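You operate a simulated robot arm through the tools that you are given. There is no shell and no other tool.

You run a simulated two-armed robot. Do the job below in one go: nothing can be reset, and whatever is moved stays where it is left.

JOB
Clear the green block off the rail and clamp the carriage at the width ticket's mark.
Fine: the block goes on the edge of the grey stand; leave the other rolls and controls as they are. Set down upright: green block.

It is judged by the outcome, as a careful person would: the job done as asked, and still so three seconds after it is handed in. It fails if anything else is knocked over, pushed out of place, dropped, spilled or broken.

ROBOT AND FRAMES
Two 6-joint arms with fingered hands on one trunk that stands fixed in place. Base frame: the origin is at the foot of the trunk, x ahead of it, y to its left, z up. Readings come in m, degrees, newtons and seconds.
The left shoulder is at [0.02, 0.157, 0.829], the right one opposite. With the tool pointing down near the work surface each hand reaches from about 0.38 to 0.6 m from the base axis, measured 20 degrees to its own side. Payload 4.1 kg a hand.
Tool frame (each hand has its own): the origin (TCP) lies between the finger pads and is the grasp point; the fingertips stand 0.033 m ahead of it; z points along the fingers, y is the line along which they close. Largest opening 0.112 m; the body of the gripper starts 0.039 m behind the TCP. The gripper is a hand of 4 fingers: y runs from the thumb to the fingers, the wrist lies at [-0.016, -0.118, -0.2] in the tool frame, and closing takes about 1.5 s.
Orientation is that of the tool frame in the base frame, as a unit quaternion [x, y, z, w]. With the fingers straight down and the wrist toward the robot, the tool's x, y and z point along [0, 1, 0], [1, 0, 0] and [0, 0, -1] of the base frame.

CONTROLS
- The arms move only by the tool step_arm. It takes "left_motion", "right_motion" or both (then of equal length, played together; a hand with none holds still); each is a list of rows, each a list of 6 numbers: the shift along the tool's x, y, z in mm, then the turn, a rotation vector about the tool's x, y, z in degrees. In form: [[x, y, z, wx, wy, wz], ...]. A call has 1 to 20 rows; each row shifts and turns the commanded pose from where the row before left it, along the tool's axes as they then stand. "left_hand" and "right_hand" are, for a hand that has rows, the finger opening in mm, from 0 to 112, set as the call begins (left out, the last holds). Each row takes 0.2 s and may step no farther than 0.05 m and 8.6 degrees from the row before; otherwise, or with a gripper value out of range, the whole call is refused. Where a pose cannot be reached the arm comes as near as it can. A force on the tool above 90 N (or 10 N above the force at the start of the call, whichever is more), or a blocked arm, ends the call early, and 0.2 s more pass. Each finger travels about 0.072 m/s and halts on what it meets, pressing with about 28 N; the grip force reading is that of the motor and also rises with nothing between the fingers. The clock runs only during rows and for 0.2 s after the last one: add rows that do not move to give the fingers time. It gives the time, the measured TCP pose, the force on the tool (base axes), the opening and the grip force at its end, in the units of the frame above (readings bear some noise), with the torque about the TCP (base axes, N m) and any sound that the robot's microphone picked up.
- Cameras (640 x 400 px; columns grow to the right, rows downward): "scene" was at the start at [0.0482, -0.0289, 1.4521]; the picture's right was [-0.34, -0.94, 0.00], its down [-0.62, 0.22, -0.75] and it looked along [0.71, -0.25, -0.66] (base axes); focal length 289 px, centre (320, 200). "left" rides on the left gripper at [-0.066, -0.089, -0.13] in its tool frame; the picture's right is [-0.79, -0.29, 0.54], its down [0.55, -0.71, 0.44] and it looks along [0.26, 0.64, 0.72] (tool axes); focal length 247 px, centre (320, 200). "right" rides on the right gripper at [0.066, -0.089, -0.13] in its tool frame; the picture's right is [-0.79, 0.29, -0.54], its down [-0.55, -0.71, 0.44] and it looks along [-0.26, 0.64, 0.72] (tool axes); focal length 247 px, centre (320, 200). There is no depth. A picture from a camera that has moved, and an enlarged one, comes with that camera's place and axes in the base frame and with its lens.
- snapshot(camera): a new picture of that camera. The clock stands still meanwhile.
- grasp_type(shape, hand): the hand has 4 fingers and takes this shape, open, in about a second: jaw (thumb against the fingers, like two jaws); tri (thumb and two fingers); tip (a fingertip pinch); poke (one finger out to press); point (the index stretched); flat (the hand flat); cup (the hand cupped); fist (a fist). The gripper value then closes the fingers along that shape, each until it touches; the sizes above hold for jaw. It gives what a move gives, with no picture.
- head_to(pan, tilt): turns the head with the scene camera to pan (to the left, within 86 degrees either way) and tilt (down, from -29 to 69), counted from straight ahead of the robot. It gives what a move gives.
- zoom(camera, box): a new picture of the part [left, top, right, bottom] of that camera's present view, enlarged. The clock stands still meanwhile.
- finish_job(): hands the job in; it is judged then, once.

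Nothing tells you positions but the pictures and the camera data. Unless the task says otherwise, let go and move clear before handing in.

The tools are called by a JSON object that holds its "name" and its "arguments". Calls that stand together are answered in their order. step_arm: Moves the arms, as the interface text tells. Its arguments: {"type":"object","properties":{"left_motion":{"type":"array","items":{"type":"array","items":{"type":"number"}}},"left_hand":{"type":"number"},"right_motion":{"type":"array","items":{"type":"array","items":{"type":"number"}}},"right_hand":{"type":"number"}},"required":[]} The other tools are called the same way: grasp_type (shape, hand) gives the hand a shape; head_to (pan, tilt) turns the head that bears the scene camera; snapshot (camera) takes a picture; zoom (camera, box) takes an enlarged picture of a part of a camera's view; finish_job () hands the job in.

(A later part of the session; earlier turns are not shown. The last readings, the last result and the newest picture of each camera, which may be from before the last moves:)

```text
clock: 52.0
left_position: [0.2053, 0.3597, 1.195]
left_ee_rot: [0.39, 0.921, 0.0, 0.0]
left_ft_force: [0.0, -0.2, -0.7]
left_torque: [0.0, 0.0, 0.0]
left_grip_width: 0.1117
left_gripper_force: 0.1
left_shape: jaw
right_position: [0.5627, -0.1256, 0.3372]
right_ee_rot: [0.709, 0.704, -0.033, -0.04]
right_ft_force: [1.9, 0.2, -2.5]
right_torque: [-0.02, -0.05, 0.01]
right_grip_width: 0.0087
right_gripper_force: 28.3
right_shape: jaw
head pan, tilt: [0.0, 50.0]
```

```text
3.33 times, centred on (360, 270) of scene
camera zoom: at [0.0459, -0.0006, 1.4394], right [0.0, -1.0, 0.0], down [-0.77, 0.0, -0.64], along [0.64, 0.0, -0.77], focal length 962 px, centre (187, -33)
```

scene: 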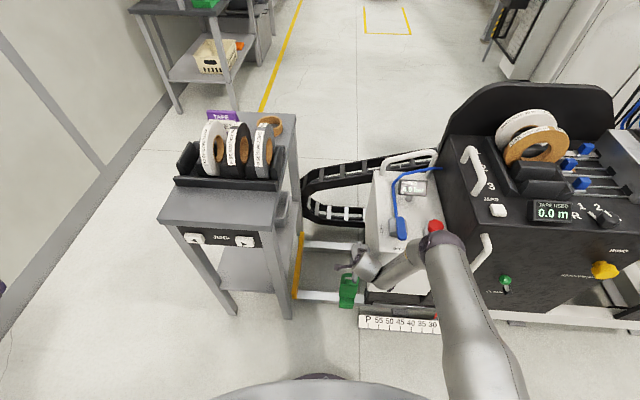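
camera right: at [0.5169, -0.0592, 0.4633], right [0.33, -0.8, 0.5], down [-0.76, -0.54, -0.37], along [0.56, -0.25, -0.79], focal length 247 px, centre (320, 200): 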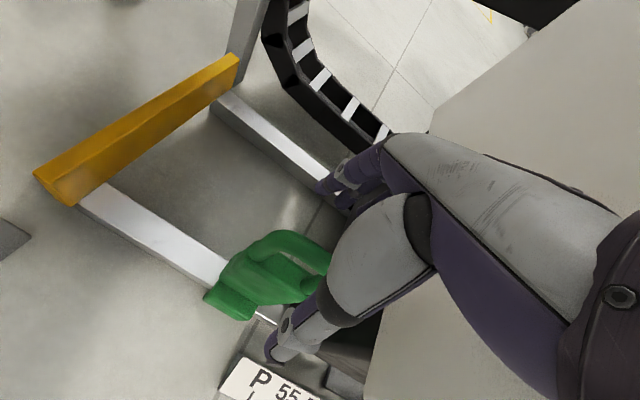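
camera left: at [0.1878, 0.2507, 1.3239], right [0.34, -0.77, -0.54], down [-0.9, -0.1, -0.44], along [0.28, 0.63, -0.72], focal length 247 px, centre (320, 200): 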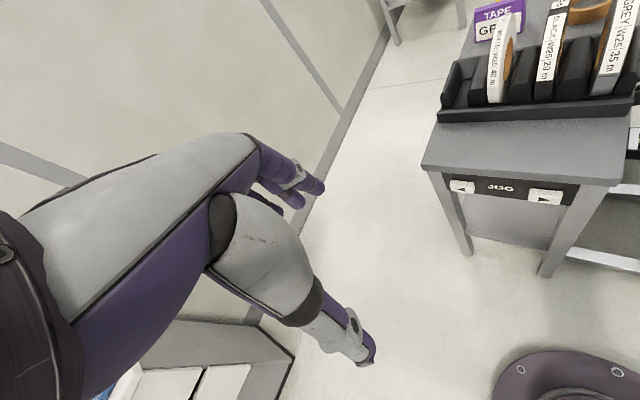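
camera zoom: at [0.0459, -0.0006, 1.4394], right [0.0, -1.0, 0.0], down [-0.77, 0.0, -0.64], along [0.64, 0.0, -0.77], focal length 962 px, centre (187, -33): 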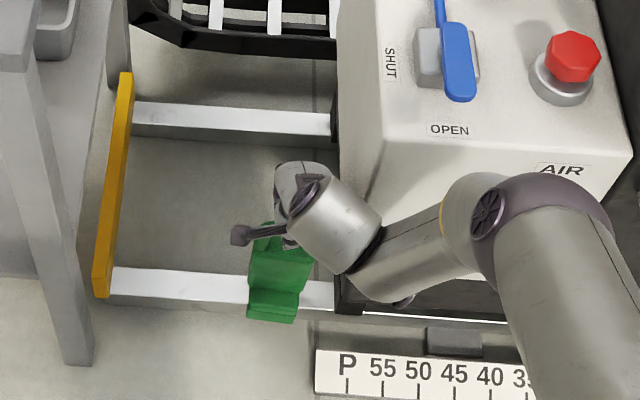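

It holds (about 0.25 kg). Lifting it straight up clear of the box.

{"name": "step_arm", "arguments": {"right_motion": [[2, -2, -20, 0, 0, 0], [2, -3, -30, 0, 0, 0], [2, -3.1, -30, 0, 0, 0], [2, -3.1, -30, 0, 0, 0], [2, -3.1, -30, 0, 0, 0], [2, -3.1, -30, 0, 0, 0], [2, -3.1, -30, 0, 0, 0], [2, -3.1, -30, 0, 0, 0], [2, -3.1, -30, 0, 0, 0], [2, -3.1, -30, 0, 0, 0], [0, -3.1, -30, 0, 0, 0], [0, -3.1, -30, 0, 0, 0], [0, -3.1, -30, 0, 0, 0], [0, -3.1, -30, 0, 0, 0], [0, -3.1, -30, 0, 0, 0]]}}

{"name": "snapshot", "arguments": {"camera": "right"}}

{"name": "snapshot", "arguments": {"camera": "scene"}}

```text
clock: 55.2
left_position: [0.2057, 0.3596, 1.1942]
left_ee_rot: [0.39, 0.921, 0.0, 0.0]
left_ft_force: [-0.8, -0.3, -0.5]
left_torque: [0.03, 0.02, -0.01]
left_grip_width: 0.1121
left_gripper_force: 0.1
left_shape: jaw
right_position: [0.5616, -0.1098, 0.7807]
right_ee_rot: [0.708, 0.704, -0.033, -0.04]
right_ft_force: [0.0, -0.5, -2.8]
right_torque: [-0.01, 0.04, 0.01]
right_grip_width: 0.0091
right_gripper_force: 27.5
right_shape: jaw
head pan, tilt: [0.0, 50.0]
```

```text
taken
camera right: at [0.4875, -0.0452, 0.9195], right [0.34, -0.8, 0.5], down [-0.76, -0.54, -0.36], along [0.56, -0.25, -0.79], focal length 247 px, centre (320, 200)
```

right: 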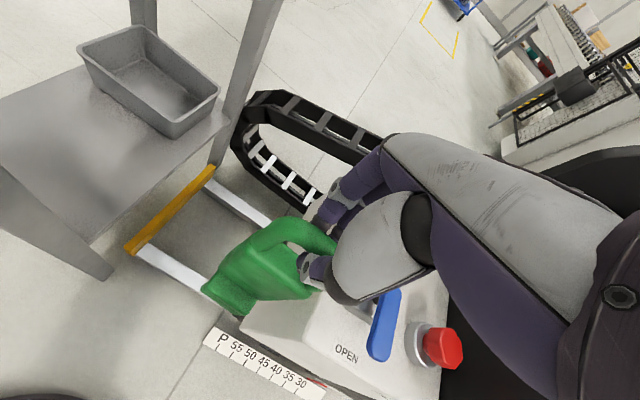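

```text
taken
```

scene: 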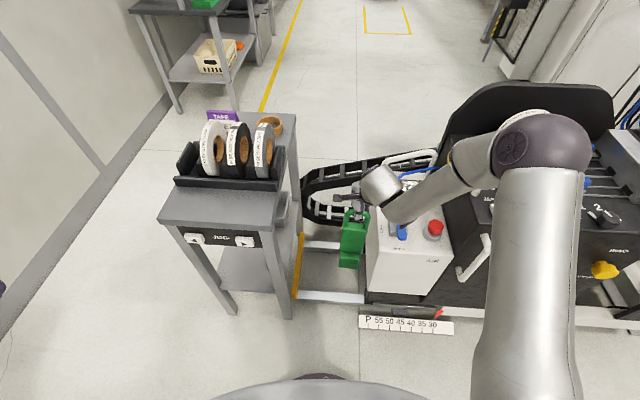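

Holding well. I'll raise the block above stand height, and turn the left hand so its camera can watch the set-down from the side.

{"name": "step_arm", "arguments": {"right_motion": [[0, -3.1, -30, 0, 0, 0], [0, -3.1, -30, 0, 0, 0], [0, -3.1, -30, 0, 0, 0], [0, -3.1, -30, 0, 0, 0], [0, -3.1, -30, 0, 0, 0], [0, -3.1, -30, 0, 0, 0], [0, -3.1, -30, 0, 0, 0], [0, -3.1, -30, 0, 0, 0], [0, -3.1, -30, 0, 0, 0], [0, -3.1, -30, 0, 0, 0], [0, -3.1, -30, 0, 0, 0]], "left_motion": [[0, 0, 0, 0, 0, 7], [0, 0, 0, 0, 0, 7], [0, 0, 0, 0, 0, 7], [0, 0, 0, 0, 0, 7], [0, 0, 0, 0, 0, 7], [0, 0, 0, 0, 0, 7], [0, 0, 0, 0, 0, 7], [0, 0, 0, 0, 0, 7], [0, 0, 0, 0, 0, 7], [0, 0, 0, 0, 0, 7], [0, 0, 0, 0, 0, 5]]}}

{"name": "snapshot", "arguments": {"camera": "left"}}

{"name": "snapshot", "arguments": {"camera": "scene"}}

{"name": "snapshot", "arguments": {"camera": "right"}}

```text
clock: 57.6
left_position: [0.2067, 0.3606, 1.1938]
left_ee_rot: [0.87, 0.492, 0.0, 0.001]
left_ft_force: [-0.5, 0.3, 0.2]
left_torque: [0.03, 0.06, -0.01]
left_grip_width: 0.1118
left_gripper_force: 0.0
left_shape: jaw
right_position: [0.5625, -0.1122, 1.1109]
right_ee_rot: [0.708, 0.704, -0.032, -0.04]
right_ft_force: [0.4, -0.4, -2.3]
right_torque: [-0.01, 0.0, 0.02]
right_grip_width: 0.0093
right_gripper_force: 28.3
right_shape: jaw
head pan, tilt: [0.0, 50.0]
```

```text
taken
camera left: at [0.0959, 0.3497, 1.3238], right [-0.65, -0.53, -0.54], down [-0.32, 0.84, -0.44], along [0.68, -0.11, -0.72], focal length 247 px, centre (320, 200)
```

left: 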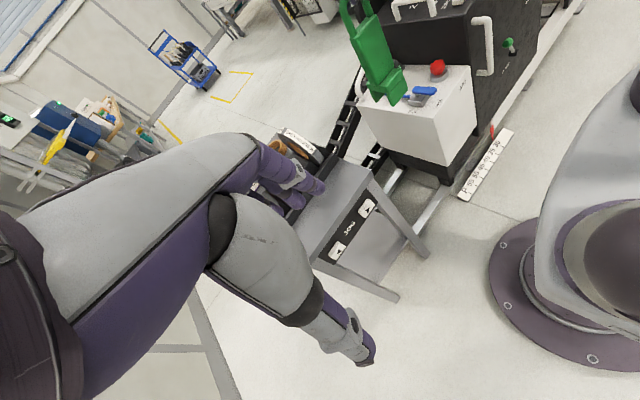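

```text
taken
```

scene: 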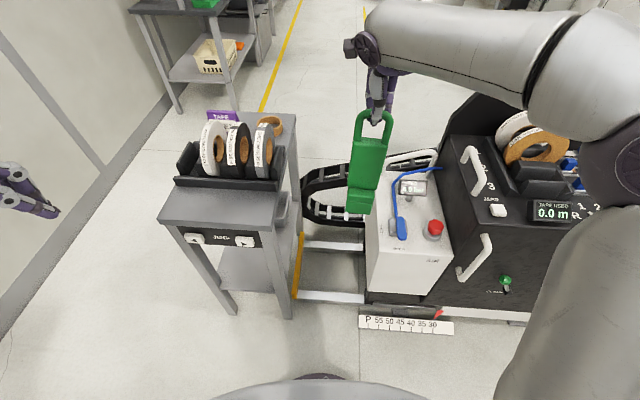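

```text
taken
camera right: at [0.4881, -0.0487, 1.2495], right [0.34, -0.8, 0.5], down [-0.76, -0.54, -0.37], along [0.56, -0.25, -0.79], focal length 247 px, centre (320, 200)
```

right: 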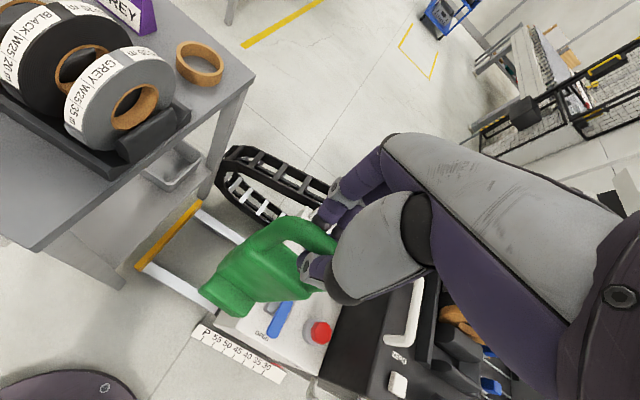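

{"name": "zoom", "arguments": {"camera": "left", "box": [310, 0, 470, 120]}}

{"name": "zoom", "arguments": {"camera": "scene", "box": [300, 80, 440, 230]}}

```text
3.33 times, centred on (390, 60) of left
camera zoom: at [0.0959, 0.3497, 1.3238], right [-0.65, -0.53, -0.54], down [-0.32, 0.84, -0.44], along [0.68, -0.11, -0.72], focal length 823 px, centre (87, 667)
```

zoom: 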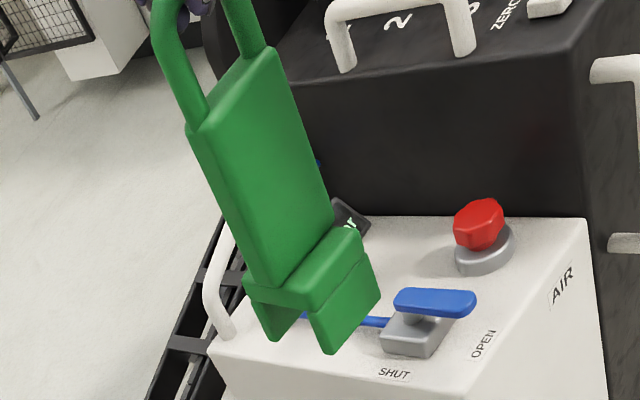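

```text
2.67 times, centred on (370, 155) of scene
camera zoom: at [0.0458, -0.0006, 1.4394], right [0.0, -1.0, 0.0], down [-0.77, 0.0, -0.64], along [0.64, 0.0, -0.77], focal length 770 px, centre (187, 320)
```

zoom: 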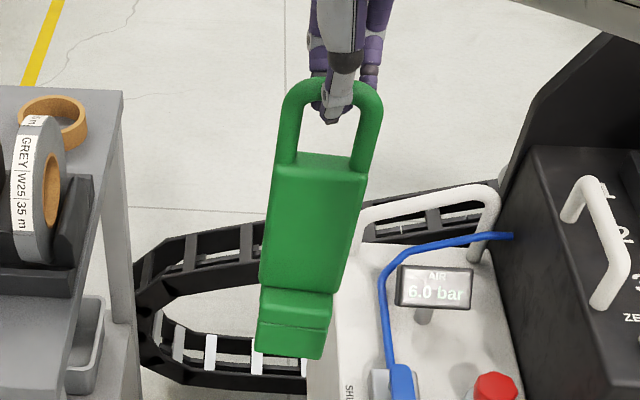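

The block is a tall saddle (about 0.29 m from bar to leg bottoms) hanging nearly plumb, leaning a few degrees toward me. I'll raise it, take out the lean, and carry it left over the front of the stand.

{"name": "step_arm", "arguments": {"right_motion": [[0, -2.5, -25, 0, 0, 0], [0, -2.5, -25, 0, 0, 0], [0, 0, 0, 3.5, 0, 0], [30, 0, 0, 0, 0, 0], [32, 0, 0, 0, 0, 0], [32, 0, 0, 0, 0, 0], [32, 0, 0, 0, 0, 0], [32, 0, 0, 0, 0, 0], [32, 0, 0, 0, 0, 0], [32, 0, 0, 0, 0, 0], [0, 0, 0, 0, 0, 0]]}}

{"name": "snapshot", "arguments": {"camera": "left"}}

{"name": "snapshot", "arguments": {"camera": "scene"}}

{"name": "snapshot", "arguments": {"camera": "right"}}

```text
clock: 60.0
left_position: [0.2065, 0.3592, 1.1936]
left_ee_rot: [0.87, 0.493, 0.0, 0.0]
left_ft_force: [0.3, 0.8, 0.5]
left_torque: [-0.02, 0.01, 0.01]
left_grip_width: 0.112
left_gripper_force: 0.0
left_shape: jaw
right_position: [0.5554, 0.0958, 1.1569]
right_ee_rot: [0.707, 0.703, -0.054, -0.062]
right_ft_force: [-0.4, 0.7, -2.8]
right_torque: [0.01, 0.0, 0.03]
right_grip_width: 0.0097
right_gripper_force: 27.8
right_shape: jaw
right hand out of reach, approached as far as the arm can: row 10
head pan, tilt: [0.0, 50.0]
```

```text
taken
camera left: at [0.0957, 0.3496, 1.3238], right [-0.65, -0.53, -0.54], down [-0.33, 0.84, -0.44], along [0.68, -0.11, -0.72], focal length 247 px, centre (320, 200)
```

left: 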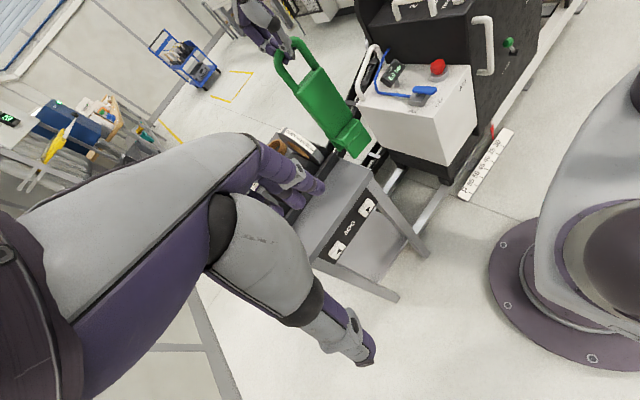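

```text
taken
```

scene: 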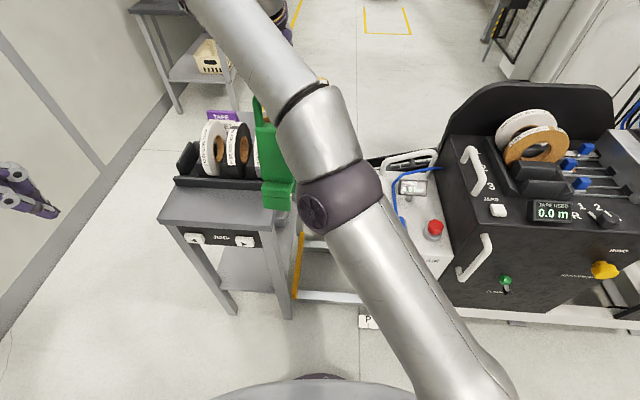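

```text
taken
camera right: at [0.4898, 0.1592, 1.2995], right [0.37, -0.8, 0.48], down [-0.78, -0.54, -0.32], along [0.51, -0.25, -0.82], focal length 247 px, centre (320, 200)
```

right: 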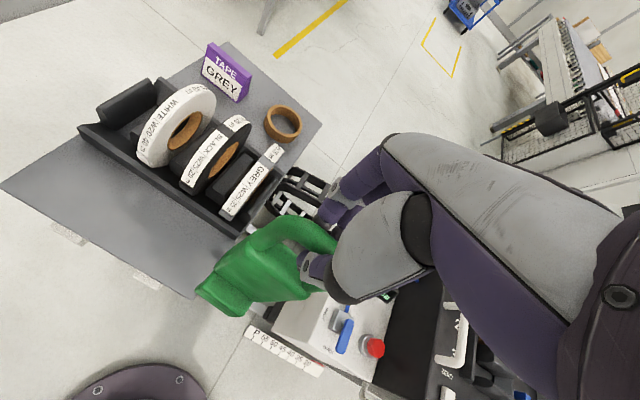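

The arm runs out of reach here in this yaw, so I'll yaw the hand toward the stand, which extends it, and continue with the block just above stand height.

{"name": "step_arm", "arguments": {"right_motion": [[0, 0, 0, 0, 0, -8.5], [0, 0, 0, 0, 0, -8.5], [0, 0, 0, 0, 0, -8.5], [21.9, 12.8, 5.5, 0, 0, 0], [21.9, 12.8, 5.5, 0, 0, 0], [21.9, 12.8, 5.5, 0, 0, 0], [21.9, 12.8, 5.5, 0, 0, 0], [0, 0, 0, 0, 0, 0]]}}

{"name": "snapshot", "arguments": {"camera": "left"}}

{"name": "snapshot", "arguments": {"camera": "scene"}}

{"name": "snapshot", "arguments": {"camera": "right"}}

```text
clock: 61.8
left_position: [0.2054, 0.3608, 1.1947]
left_ee_rot: [0.87, 0.494, 0.0, 0.0]
left_ft_force: [-0.4, 0.1, 0.2]
left_torque: [0.0, -0.02, 0.0]
left_grip_width: 0.112
left_gripper_force: 0.2
left_shape: jaw
right_position: [0.5442, 0.1782, 1.1218]
right_ee_rot: [0.534, 0.841, -0.04, -0.072]
right_ft_force: [-0.4, -0.4, -2.8]
right_torque: [-0.01, -0.05, 0.01]
right_grip_width: 0.0097
right_gripper_force: 28.2
right_shape: jaw
right hand out of reach, approached as far as the arm can: row 5, 6, 7
head pan, tilt: [0.0, 50.0]
```

```text
taken
camera left: at [0.0957, 0.3495, 1.3238], right [-0.65, -0.53, -0.54], down [-0.33, 0.84, -0.44], along [0.68, -0.11, -0.72], focal length 247 px, centre (320, 200)
```

left: 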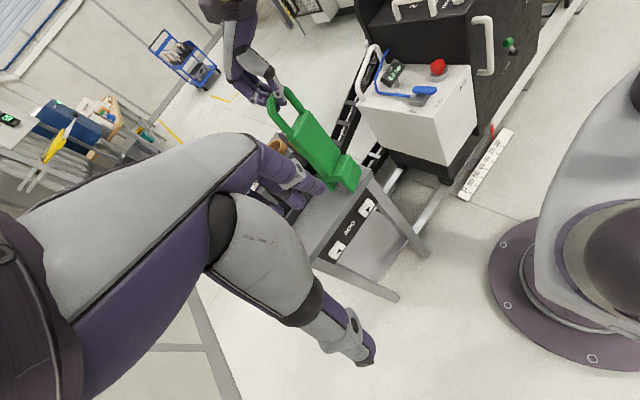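

```text
taken
```

scene: 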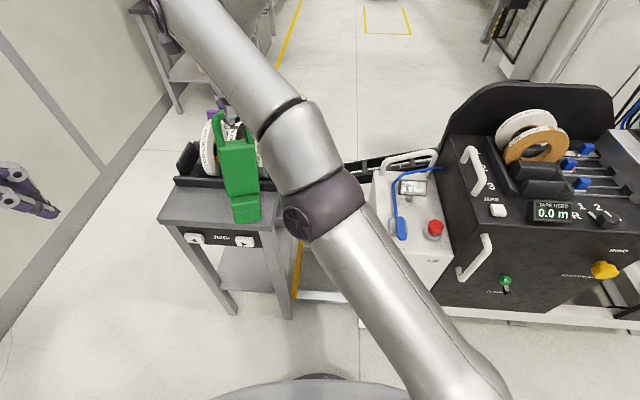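

```text
taken
camera right: at [0.4582, 0.1971, 1.268], right [0.68, -0.6, 0.43], down [-0.47, -0.8, -0.37], along [0.56, 0.05, -0.82], focal length 247 px, centre (320, 200)
```

right: 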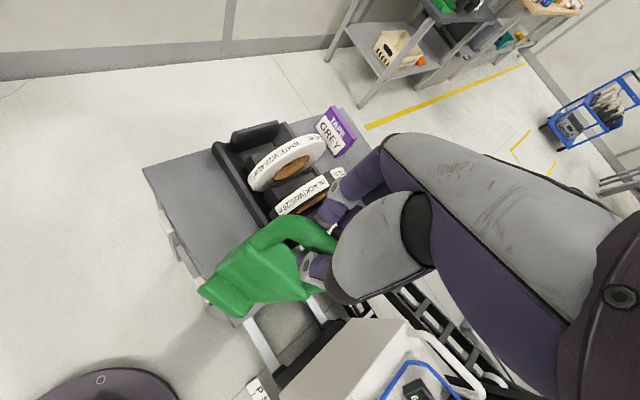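

{"name": "zoom", "arguments": {"camera": "left", "box": [240, 70, 400, 220]}}

{"name": "zoom", "arguments": {"camera": "scene", "box": [150, 90, 310, 250]}}

{"name": "zoom", "arguments": {"camera": "right", "box": [140, 130, 380, 340]}}

```text
2.67 times, centred on (320, 145) of left
camera zoom: at [0.0957, 0.3495, 1.3238], right [-0.65, -0.53, -0.54], down [-0.33, 0.84, -0.44], along [0.68, -0.11, -0.72], focal length 659 px, centre (320, 347)
```

zoom: 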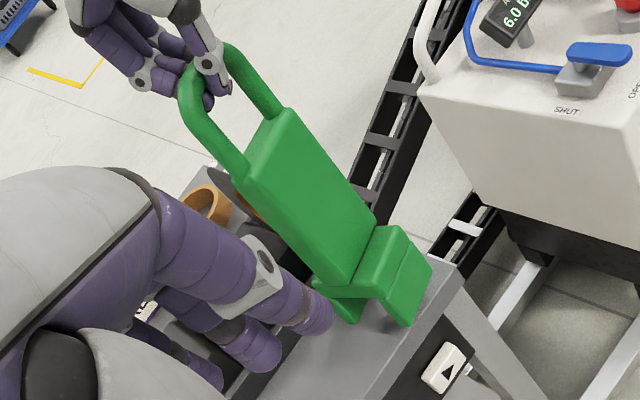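

```text
2.50 times, centred on (230, 170) of scene
camera zoom: at [0.0458, -0.0006, 1.4394], right [0.0, -1.0, 0.0], down [-0.77, 0.0, -0.64], along [0.64, 0.0, -0.77], focal length 722 px, centre (545, 275)
```

zoom: 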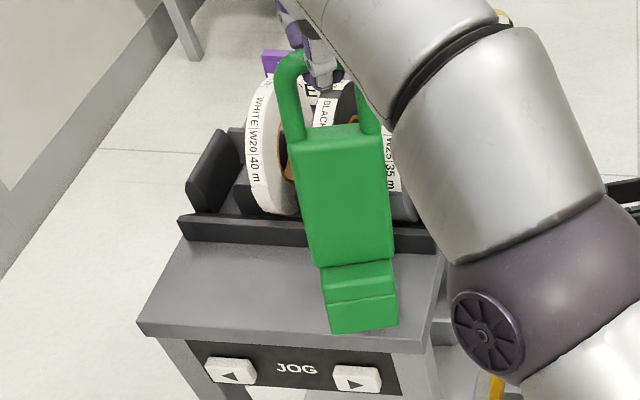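

```text
1.90 times, centred on (260, 235) of right
camera zoom: at [0.4582, 0.1971, 1.268], right [0.68, -0.6, 0.43], down [-0.47, -0.8, -0.37], along [0.56, 0.05, -0.82], focal length 470 px, centre (434, 133)
```

zoom: 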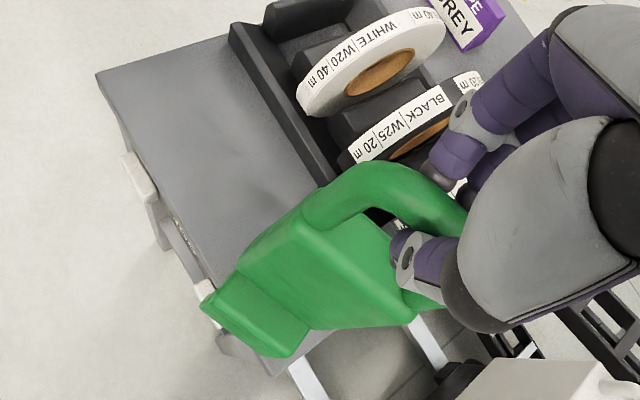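

The block is just above the stand's front right corner, but its front leg still overhangs the edge by about 1 cm. I'll straighten its roll, ease the hand tilt (which also swings the feet forward), then move further on.

{"name": "step_arm", "arguments": {"right_motion": [[0, 0, 0, -3, -1.5, 0], [0, 0, 0, -2, -1.5, 0], [0, 10, 0, 0, 0, 0], [0, 10, 0, 0, 0, 0], [0, 1, 6, 0, 0, 0], [0, 0, 0, 0, 0, 0]]}}

{"name": "zoom", "arguments": {"camera": "left", "box": [240, 70, 400, 220]}}

{"name": "zoom", "arguments": {"camera": "scene", "box": [150, 90, 310, 250]}}

{"name": "zoom", "arguments": {"camera": "right", "box": [140, 130, 380, 340]}}

```text
clock: 63.2
left_position: [0.2066, 0.3611, 1.1942]
left_ee_rot: [0.87, 0.493, 0.0, 0.0]
left_ft_force: [0.1, 0.1, -0.2]
left_torque: [-0.01, 0.01, 0.02]
left_grip_width: 0.112
left_gripper_force: 0.2
left_shape: jaw
right_position: [0.5632, 0.1874, 1.1157]
right_ee_rot: [0.536, 0.844, -0.016, -0.026]
right_ft_force: [-0.5, 0.0, -2.4]
right_torque: [-0.05, 0.01, 0.02]
right_grip_width: 0.0096
right_gripper_force: 28.3
right_shape: jaw
right hand out of reach, approached as far as the arm can: row 1, 2, 4
head pan, tilt: [0.0, 50.0]
```

```text
2.67 times, centred on (320, 145) of left
camera zoom: at [0.0958, 0.3496, 1.3238], right [-0.65, -0.53, -0.54], down [-0.33, 0.84, -0.44], along [0.68, -0.11, -0.72], focal length 659 px, centre (320, 347)
```

zoom: 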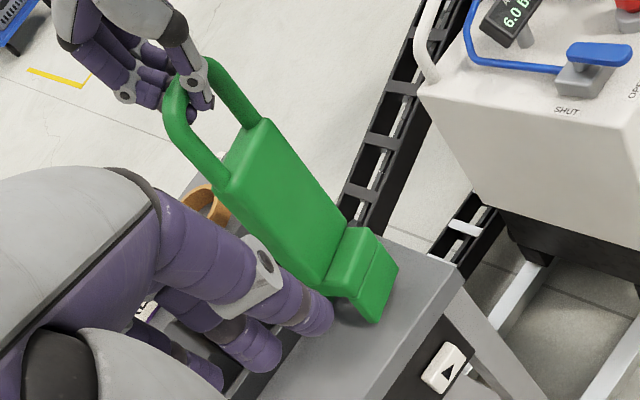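

```text
2.50 times, centred on (230, 170) of scene
camera zoom: at [0.0458, -0.0006, 1.4394], right [0.0, -1.0, 0.0], down [-0.77, 0.0, -0.64], along [0.64, 0.0, -0.77], focal length 722 px, centre (545, 275)
```

zoom: 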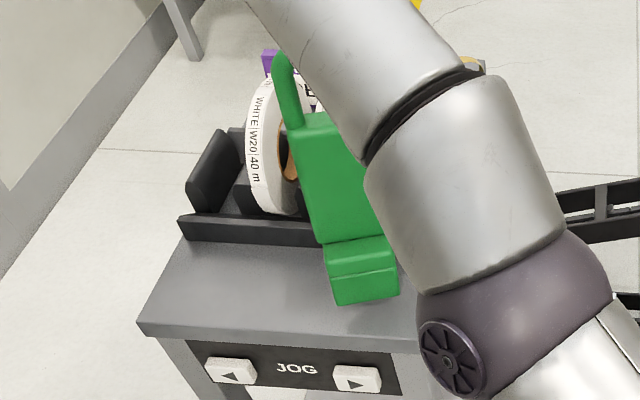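

```text
1.90 times, centred on (260, 235) of right
camera zoom: at [0.4635, 0.2082, 1.2527], right [0.63, -0.6, 0.5], down [-0.43, -0.8, -0.41], along [0.64, 0.04, -0.76], focal length 470 px, centre (434, 133)
```

zoom: 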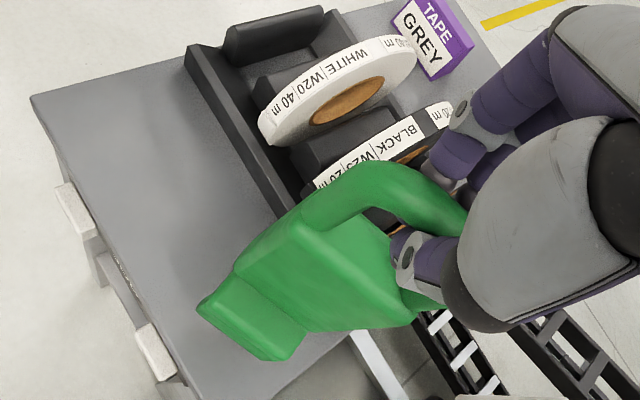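

The block now sits fully over the free strip, with its feet about 35 mm above the surface and 3–5 cm in from the front edge. I'll lower it slowly until it touches.

{"name": "step_arm", "arguments": {"right_motion": [[0, 0.3, 7, 0, 0, 0], [0, 0.3, 7, 0, 0, 0], [0, 0.3, 5, 0, 0, 0], [0, 0.2, 4, 0, 0, 0]]}}

{"name": "zoom", "arguments": {"camera": "left", "box": [240, 70, 400, 220]}}

```text
clock: 64.2
left_position: [0.2057, 0.3608, 1.195]
left_ee_rot: [0.87, 0.493, 0.0, 0.0]
left_ft_force: [0.8, 0.2, 0.2]
left_torque: [-0.01, 0.01, -0.01]
left_grip_width: 0.1117
left_gripper_force: 0.2
left_shape: jaw
right_position: [0.5691, 0.192, 1.0969]
right_ee_rot: [0.536, 0.843, -0.019, -0.028]
right_ft_force: [0.9, -1.0, -2.8]
right_torque: [0.0, 0.02, -0.01]
right_grip_width: 0.0082
right_gripper_force: 28.2
right_shape: jaw
right hand out of reach, approached as far as the arm can: row 2, 4
head pan, tilt: [0.0, 50.0]
```

```text
2.67 times, centred on (320, 145) of left
camera zoom: at [0.0958, 0.3496, 1.3237], right [-0.65, -0.53, -0.54], down [-0.33, 0.84, -0.44], along [0.68, -0.11, -0.72], focal length 659 px, centre (320, 347)
```

zoom: 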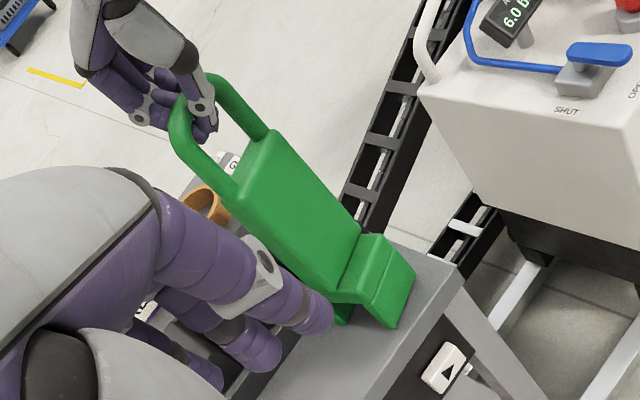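

{"name": "step_arm", "arguments": {"right_motion": [[0, -2, 4, 0, 0, 0], [0, -1, 4, 0, 0, 0], [0, 0, 3, 0, 0, 0], [0, 0, 2, 0, 0, 0]]}}

{"name": "zoom", "arguments": {"camera": "left", "box": [240, 70, 400, 220]}}

{"name": "zoom", "arguments": {"camera": "scene", "box": [150, 90, 310, 250]}}

```text
clock: 65.2
left_position: [0.2057, 0.3597, 1.1936]
left_ee_rot: [0.87, 0.493, 0.001, 0.0]
left_ft_force: [0.1, 0.2, 0.2]
left_torque: [-0.02, -0.04, -0.01]
left_grip_width: 0.1117
left_gripper_force: 0.1
left_shape: jaw
right_position: [0.5711, 0.1957, 1.0888]
right_ee_rot: [0.536, 0.844, -0.018, -0.027]
right_ft_force: [-1.0, 0.5, 2.7]
right_torque: [0.0, -0.08, 0.04]
right_grip_width: 0.0079
right_gripper_force: 28.4
right_shape: jaw
right hand out of reach, approached as far as the arm can: row 1, 3
head pan, tilt: [0.0, 50.0]
```

```text
2.67 times, centred on (320, 145) of left
camera zoom: at [0.0957, 0.3496, 1.3238], right [-0.65, -0.53, -0.54], down [-0.33, 0.84, -0.44], along [0.68, -0.11, -0.72], focal length 659 px, centre (320, 347)
```

zoom: 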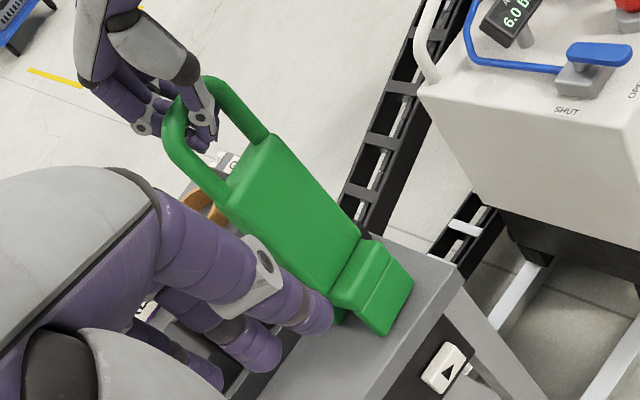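

```text
2.50 times, centred on (230, 170) of scene
camera zoom: at [0.0457, -0.0006, 1.4394], right [0.0, -1.0, 0.0], down [-0.77, 0.0, -0.64], along [0.64, 0.0, -0.77], focal length 722 px, centre (545, 275)
```

zoom: 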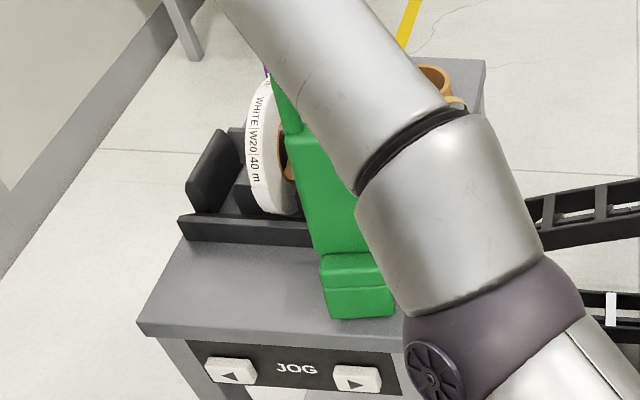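

It has touched down (load gone from the hand), leaning a few degrees back. I'll ease the top toward me to bring it upright before letting go.

{"name": "step_arm", "arguments": {"right_motion": [[-1, -5, 0, 0, 0, 0], [-1, -5, 0, 0, 0, 0], [0, -2, 1, 0, 0, 0], [0, 0, 0, 0, 0, 0]]}}

{"name": "zoom", "arguments": {"camera": "left", "box": [240, 70, 400, 220]}}

{"name": "zoom", "arguments": {"camera": "right", "box": [140, 130, 380, 340]}}

```text
clock: 66.2
left_position: [0.206, 0.3608, 1.1933]
left_ee_rot: [0.87, 0.493, 0.0, -0.001]
left_ft_force: [0.0, -0.4, -0.4]
left_torque: [0.01, 0.02, 0.02]
left_grip_width: 0.1116
left_gripper_force: 0.1
left_shape: jaw
right_position: [0.5684, 0.1956, 1.0937]
right_ee_rot: [0.536, 0.843, -0.017, -0.028]
right_ft_force: [0.0, -0.4, -2.4]
right_torque: [-0.03, -0.03, 0.0]
right_grip_width: 0.0081
right_gripper_force: 27.9
right_shape: jaw
right hand out of reach, approached as far as the arm can: row 1, 2
head pan, tilt: [0.0, 50.0]
```

```text
2.67 times, centred on (320, 145) of left
camera zoom: at [0.0958, 0.3496, 1.3238], right [-0.65, -0.53, -0.54], down [-0.33, 0.84, -0.44], along [0.68, -0.11, -0.72], focal length 659 px, centre (320, 347)
```

zoom: 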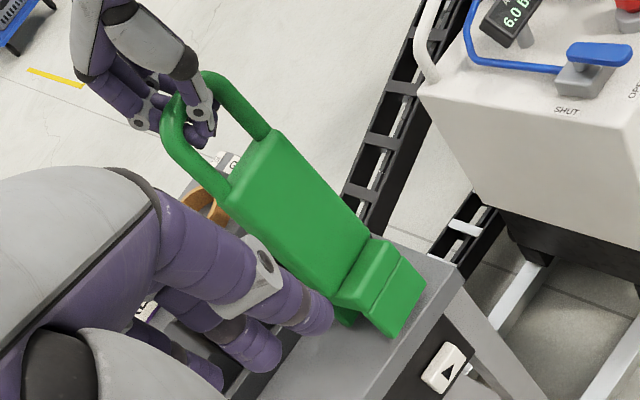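

```text
1.90 times, centred on (260, 235) of right
camera zoom: at [0.4697, 0.2155, 1.2303], right [0.63, -0.6, 0.5], down [-0.44, -0.8, -0.41], along [0.64, 0.04, -0.76], focal length 470 px, centre (434, 133)
```

zoom: 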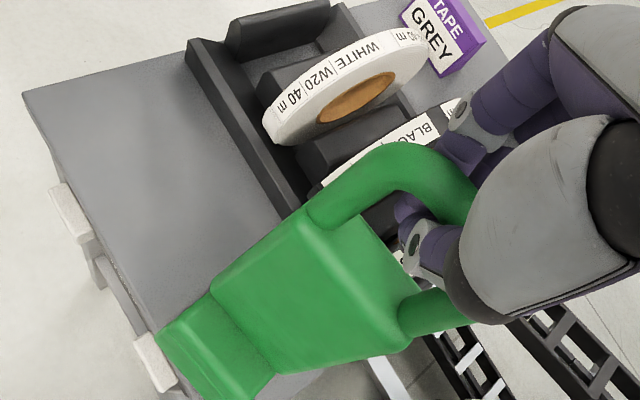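

{"name": "step_arm", "arguments": {"right_motion": [[0, -2, 0, -2.5, 0, 0], [0, -2, 2, 0, 0, 0], [0, 0, 3, 0, 0, 0], [0, 0, 3, 0, 0, 0]]}}

{"name": "zoom", "arguments": {"camera": "left", "box": [240, 70, 400, 220]}}

{"name": "zoom", "arguments": {"camera": "scene", "box": [150, 90, 310, 250]}}

```text
clock: 67.2
left_position: [0.2049, 0.3605, 1.1957]
left_ee_rot: [0.87, 0.493, 0.0, 0.001]
left_ft_force: [-0.6, 0.9, -0.2]
left_torque: [-0.01, -0.01, 0.0]
left_grip_width: 0.1119
left_gripper_force: 0.0
left_shape: jaw
right_position: [0.577, 0.2034, 1.0934]
right_ee_rot: [0.537, 0.843, 0.0, -0.015]
right_ft_force: [-0.3, -0.3, -1.9]
right_torque: [0.01, -0.02, -0.01]
right_grip_width: 0.0083
right_gripper_force: 28.7
right_shape: jaw
right hand out of reach, approached as far as the arm can: row 1, 3
head pan, tilt: [0.0, 50.0]
```

```text
2.67 times, centred on (320, 145) of left
camera zoom: at [0.0958, 0.3496, 1.3238], right [-0.65, -0.53, -0.54], down [-0.33, 0.84, -0.44], along [0.68, -0.11, -0.72], focal length 659 px, centre (320, 347)
```

zoom: 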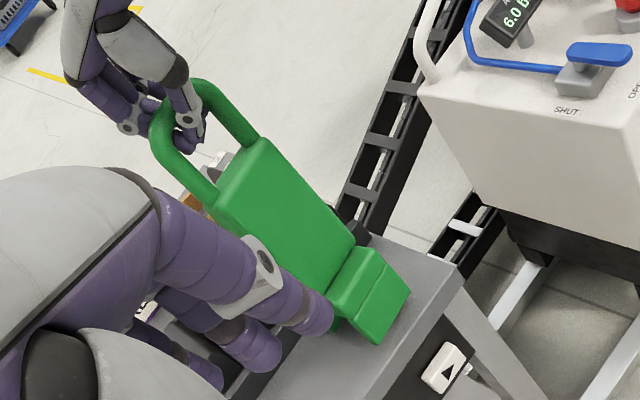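

```text
2.50 times, centred on (230, 170) of scene
camera zoom: at [0.0458, -0.0006, 1.4394], right [0.0, -1.0, 0.0], down [-0.77, 0.0, -0.64], along [0.64, 0.0, -0.77], focal length 722 px, centre (545, 275)
```

zoom: 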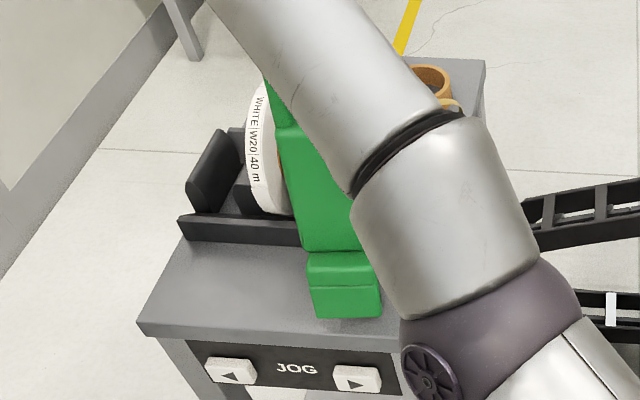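

{"name": "step_arm", "arguments": {"right_motion": [[0, -3, 2, 0, 0, 0], [0, -3, 2, 0, 0, 0], [0, -3, 3, 0, 0, 0]]}}

{"name": "zoom", "arguments": {"camera": "left", "box": [240, 70, 400, 220]}}

{"name": "zoom", "arguments": {"camera": "right", "box": [140, 130, 380, 340]}}

```text
clock: 68.0
left_position: [0.2049, 0.3611, 1.1942]
left_ee_rot: [0.87, 0.493, 0.0, 0.001]
left_ft_force: [-0.3, 0.7, 0.0]
left_torque: [0.03, -0.01, 0.02]
left_grip_width: 0.1118
left_gripper_force: 0.0
left_shape: jaw
right_position: [0.5812, 0.2065, 1.098]
right_ee_rot: [0.539, 0.842, -0.001, -0.013]
right_ft_force: [0.2, -0.1, -2.5]
right_torque: [0.0, -0.07, -0.02]
right_grip_width: 0.0081
right_gripper_force: 28.7
right_shape: jaw
right hand out of reach, approached as far as the arm can: row 1, 2, 3
head pan, tilt: [0.0, 50.0]
```

```text
2.67 times, centred on (320, 145) of left
camera zoom: at [0.0959, 0.3497, 1.3237], right [-0.65, -0.53, -0.54], down [-0.33, 0.84, -0.44], along [0.68, -0.11, -0.72], focal length 659 px, centre (320, 347)
```

zoom: 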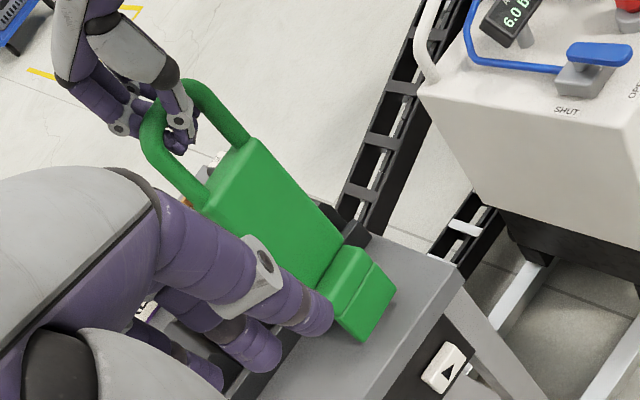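

```text
1.90 times, centred on (260, 235) of right
camera zoom: at [0.4765, 0.2257, 1.2297], right [0.6, -0.61, 0.52], down [-0.42, -0.79, -0.44], along [0.68, 0.05, -0.74], focal length 470 px, centre (434, 133)
```

zoom: 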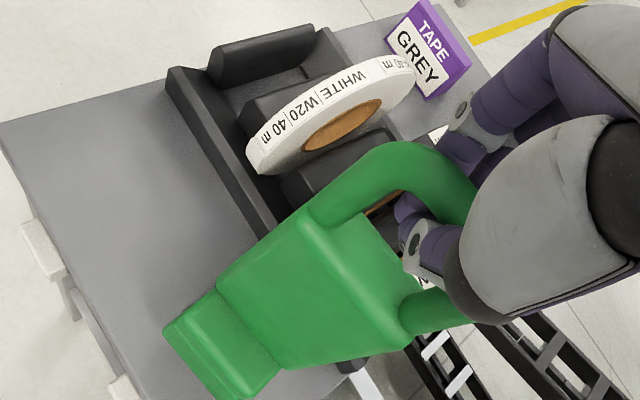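

The wrist is at a joint limit here that pushes it outward. Yawing back toward square freed this pose in the earlier test, so I'll do that with the block still hovering.

{"name": "step_arm", "arguments": {"right_motion": [[0, 0, -5, 0, 0, 0], [0, 0, 0, 0, 0, 8], [0, 0, 0, 0, 0, 8], [0, 0, 0, 0, 0, 6], [0, 0, 0, 0, 0, 0]]}}

{"name": "zoom", "arguments": {"camera": "left", "box": [240, 70, 400, 220]}}

{"name": "zoom", "arguments": {"camera": "right", "box": [80, 110, 380, 360]}}

{"name": "snapshot", "arguments": {"camera": "scene"}}

```text
clock: 69.2
left_position: [0.2055, 0.3609, 1.194]
left_ee_rot: [0.87, 0.494, 0.0, -0.001]
left_ft_force: [-0.1, -2.0, 0.1]
left_torque: [-0.01, 0.02, 0.0]
left_grip_width: 0.1118
left_gripper_force: 0.1
left_shape: jaw
right_position: [0.5721, 0.2008, 1.0962]
right_ee_rot: [0.687, 0.726, -0.001, -0.015]
right_ft_force: [-0.4, 1.0, -2.3]
right_torque: [-0.02, -0.03, 0.01]
right_grip_width: 0.008
right_gripper_force: 27.8
right_shape: jaw
head pan, tilt: [0.0, 50.0]
```

```text
2.67 times, centred on (320, 145) of left
camera zoom: at [0.0958, 0.3496, 1.3238], right [-0.65, -0.53, -0.54], down [-0.33, 0.84, -0.44], along [0.68, -0.11, -0.72], focal length 659 px, centre (320, 347)
```

zoom: 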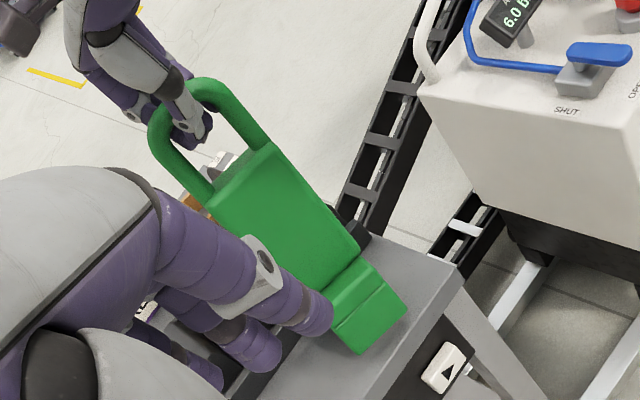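

```text
1.60 times, centred on (230, 235) of right
camera zoom: at [0.4835, 0.2584, 1.2284], right [0.34, -0.79, 0.52], down [-0.69, -0.58, -0.43], along [0.64, -0.21, -0.74], focal length 395 px, centre (464, 144)
```

zoom: 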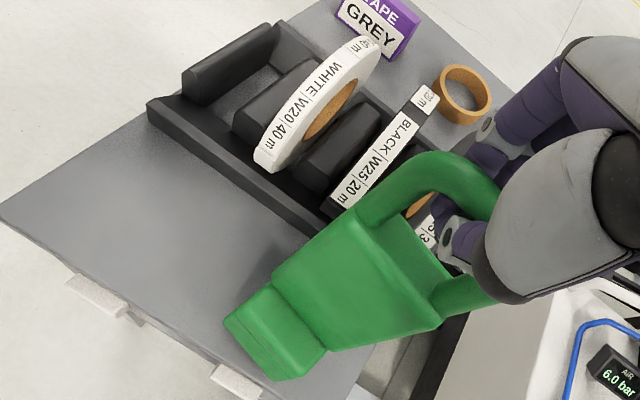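

```text
taken
```

scene: 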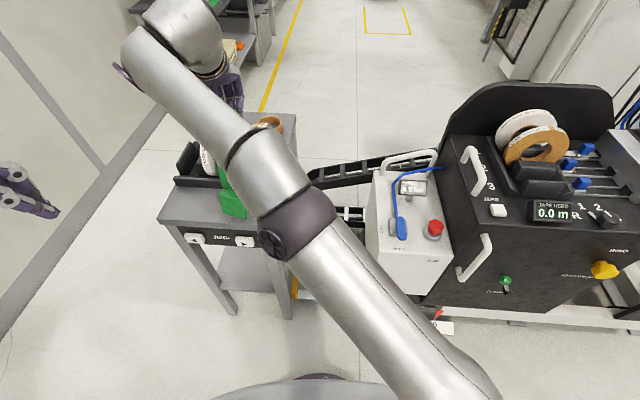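

Now the pose is comfortable, and the block is nearly plumb and squared to the stand. Lowering in small steps to contact.

{"name": "step_arm", "arguments": {"right_motion": [[0, 0, 4, 0, 0, 0], [0, 0, 4, 0, 0, 0], [0, 0, 3, 0, 0, 0], [0, 0, 0, 0, 0, 0]]}}

{"name": "zoom", "arguments": {"camera": "left", "box": [240, 70, 400, 220]}}

```text
clock: 70.2
left_position: [0.2051, 0.3602, 1.193]
left_ee_rot: [0.87, 0.493, 0.0, 0.0]
left_ft_force: [-0.3, -0.6, -0.1]
left_torque: [0.01, 0.0, -0.01]
left_grip_width: 0.1116
left_gripper_force: 0.0
left_shape: jaw
right_position: [0.5734, 0.2009, 1.085]
right_ee_rot: [0.688, 0.725, -0.001, -0.015]
right_ft_force: [0.0, 0.8, 0.8]
right_torque: [-0.03, -0.01, 0.09]
right_grip_width: 0.008
right_gripper_force: 28.3
right_shape: jaw
head pan, tilt: [0.0, 50.0]
```

```text
2.67 times, centred on (320, 145) of left
camera zoom: at [0.0957, 0.3496, 1.3238], right [-0.65, -0.53, -0.54], down [-0.33, 0.84, -0.44], along [0.68, -0.11, -0.72], focal length 659 px, centre (320, 347)
```

zoom: 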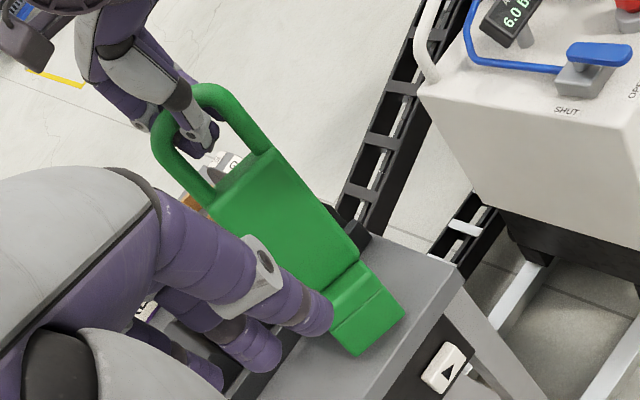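

{"name": "step_arm", "arguments": {"right_motion": [[0, 0, 2, 0, 0, 0], [0, 0, 0, 0, 0, 0]]}}

{"name": "step_arm", "arguments": {"right_motion": [[0, 0, 0, 0, 0, 0], [0, 0, 0, 0, 0, 0], [0, 0, 0, 0, 0, 0], [0, 0, 0, 0, 0, 0], [0, 0, 0, 0, 0, 0]], "right_hand": 55}}

{"name": "zoom", "arguments": {"camera": "left", "box": [240, 70, 400, 220]}}

{"name": "zoom", "arguments": {"camera": "right", "box": [80, 110, 380, 360]}}

```text
clock: 70.8
left_position: [0.2058, 0.3596, 1.1938]
left_ee_rot: [0.87, 0.493, 0.0, 0.0]
left_ft_force: [-0.4, 0.2, -0.5]
left_torque: [0.0, 0.02, -0.02]
left_grip_width: 0.1121
left_gripper_force: 0.0
left_shape: jaw
right_position: [0.5743, 0.201, 1.0838]
right_ee_rot: [0.687, 0.726, -0.001, -0.016]
right_ft_force: [0.7, 0.3, -0.4]
right_torque: [-0.03, -0.02, 0.0]
right_grip_width: 0.0079
right_gripper_force: 27.6
right_shape: jaw
head pan, tilt: [0.0, 50.0]
```

```text
clock: 72.0
left_position: [0.2058, 0.3604, 1.1939]
left_ee_rot: [0.87, 0.493, 0.001, 0.001]
left_ft_force: [0.5, -0.2, 0.2]
left_torque: [0.02, 0.0, 0.02]
left_grip_width: 0.1116
left_gripper_force: 0.1
left_shape: jaw
right_position: [0.5729, 0.2013, 1.0831]
right_ee_rot: [0.688, 0.726, -0.001, -0.016]
right_ft_force: [-0.5, 0.1, 0.0]
right_torque: [0.0, -0.02, -0.01]
right_grip_width: 0.0551
right_gripper_force: 0.0
right_shape: jaw
head pan, tilt: [0.0, 50.0]
```

```text
2.67 times, centred on (320, 145) of left
camera zoom: at [0.0957, 0.3496, 1.3238], right [-0.65, -0.53, -0.54], down [-0.33, 0.84, -0.44], along [0.68, -0.11, -0.72], focal length 659 px, centre (320, 347)
```

zoom: 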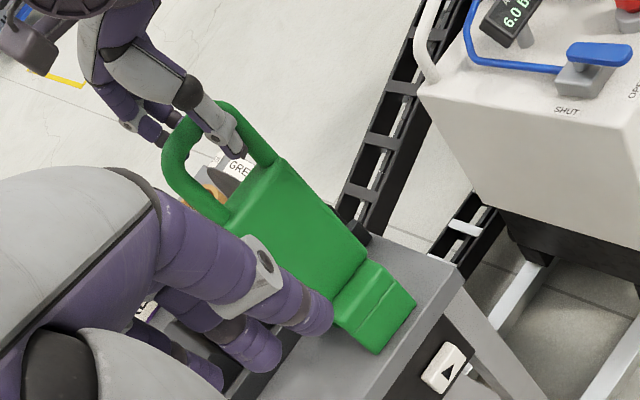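

```text
1.60 times, centred on (230, 235) of right
camera zoom: at [0.4845, 0.2591, 1.2159], right [0.34, -0.79, 0.52], down [-0.69, -0.58, -0.43], along [0.64, -0.21, -0.74], focal length 395 px, centre (464, 144)
```

zoom: 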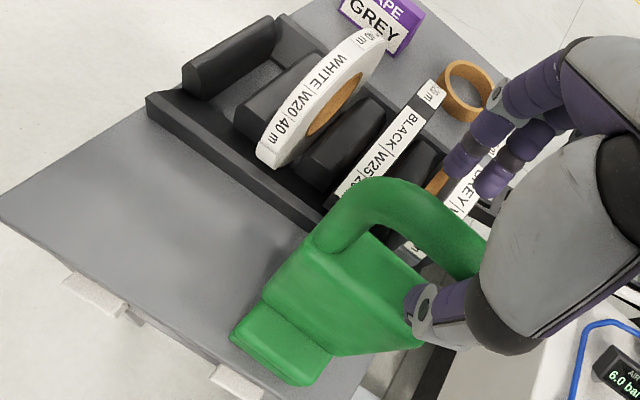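

The block stands on its own on the stand. I'll open wider and slide out sideways along the bar, toward the machine, to come clear.

{"name": "step_arm", "arguments": {"right_motion": [[0, 0, 0, 0, 0, 0], [0, 0, 0, 0, 0, 0], [0, 0, 0, 0, 0, 0], [0, 0, 0, 0, 0, 0]], "right_hand": 105}}

{"name": "zoom", "arguments": {"camera": "right", "box": [80, 110, 380, 360]}}

{"name": "zoom", "arguments": {"camera": "left", "box": [240, 70, 400, 220]}}

```text
clock: 73.0
left_position: [0.2055, 0.3594, 1.1936]
left_ee_rot: [0.87, 0.493, 0.0, 0.0]
left_ft_force: [-0.7, 0.0, 0.6]
left_torque: [-0.02, 0.02, 0.01]
left_grip_width: 0.1117
left_gripper_force: 0.1
left_shape: jaw
right_position: [0.5735, 0.202, 1.0824]
right_ee_rot: [0.688, 0.725, -0.001, -0.016]
right_ft_force: [0.1, -0.5, -0.8]
right_torque: [0.03, 0.01, -0.01]
right_grip_width: 0.1046
right_gripper_force: 0.1
right_shape: jaw
head pan, tilt: [0.0, 50.0]
```

```text
1.60 times, centred on (230, 235) of right
camera zoom: at [0.4845, 0.2591, 1.2159], right [0.34, -0.79, 0.52], down [-0.69, -0.58, -0.43], along [0.64, -0.21, -0.74], focal length 395 px, centre (464, 144)
```

zoom: 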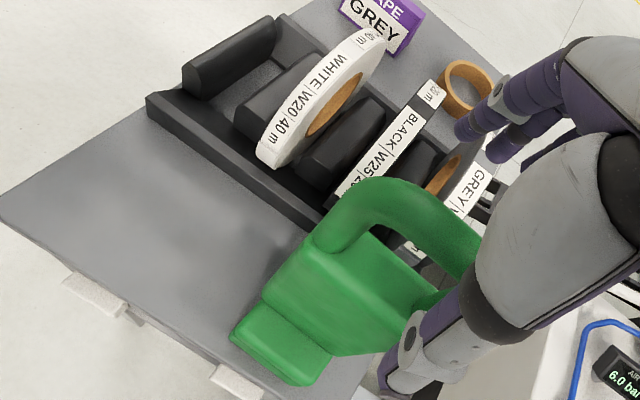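

```text
2.67 times, centred on (320, 145) of left
camera zoom: at [0.0957, 0.3496, 1.3238], right [-0.65, -0.53, -0.54], down [-0.33, 0.84, -0.44], along [0.68, -0.11, -0.72], focal length 659 px, centre (320, 347)
```

zoom: 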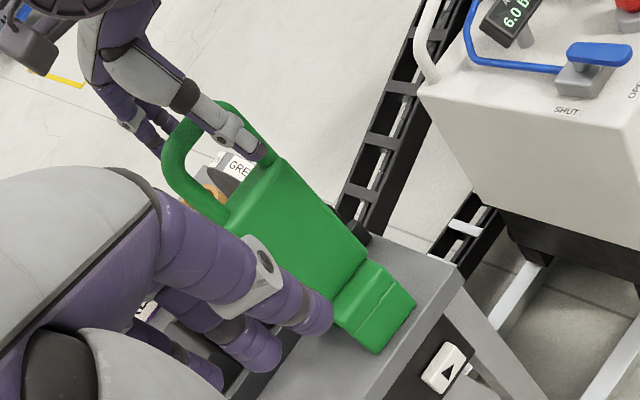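

{"name": "step_arm", "arguments": {"right_motion": [[-15, 0, 0, 0, 0, 0], [-20, 0, 0, 0, 0, 0], [-25, 0, 0, 0, 0, 0], [-30, 0, 0, 0, 0, 0], [-30, -5, 0, 0, 0, 0], [-30, -5, 0, 0, 0, 0]]}}

{"name": "snapshot", "arguments": {"camera": "left"}}

{"name": "snapshot", "arguments": {"camera": "scene"}}

```text
clock: 74.4
left_position: [0.2053, 0.3586, 1.1944]
left_ee_rot: [0.87, 0.493, -0.001, -0.001]
left_ft_force: [-0.3, -0.2, 0.1]
left_torque: [-0.05, -0.02, -0.02]
left_grip_width: 0.1118
left_gripper_force: 0.0
left_shape: jaw
right_position: [0.6239, 0.0885, 1.1171]
right_ee_rot: [0.688, 0.725, -0.003, -0.016]
right_ft_force: [0.0, 0.2, -1.0]
right_torque: [-0.02, -0.01, 0.01]
right_grip_width: 0.1049
right_gripper_force: 0.1
right_shape: jaw
right hand out of reach, approached as far as the arm can: row 1, 2, 3, 4, 5, 6
head pan, tilt: [0.0, 50.0]
```

```text
taken
camera left: at [0.0956, 0.3498, 1.3237], right [-0.65, -0.53, -0.54], down [-0.33, 0.84, -0.44], along [0.68, -0.11, -0.72], focal length 247 px, centre (320, 200)
```

left: 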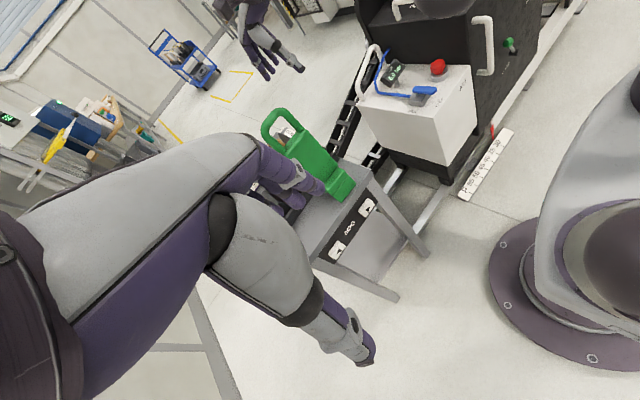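

```text
taken
```

scene: 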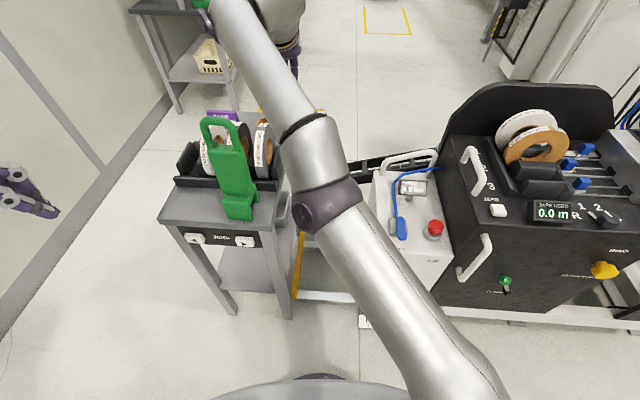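

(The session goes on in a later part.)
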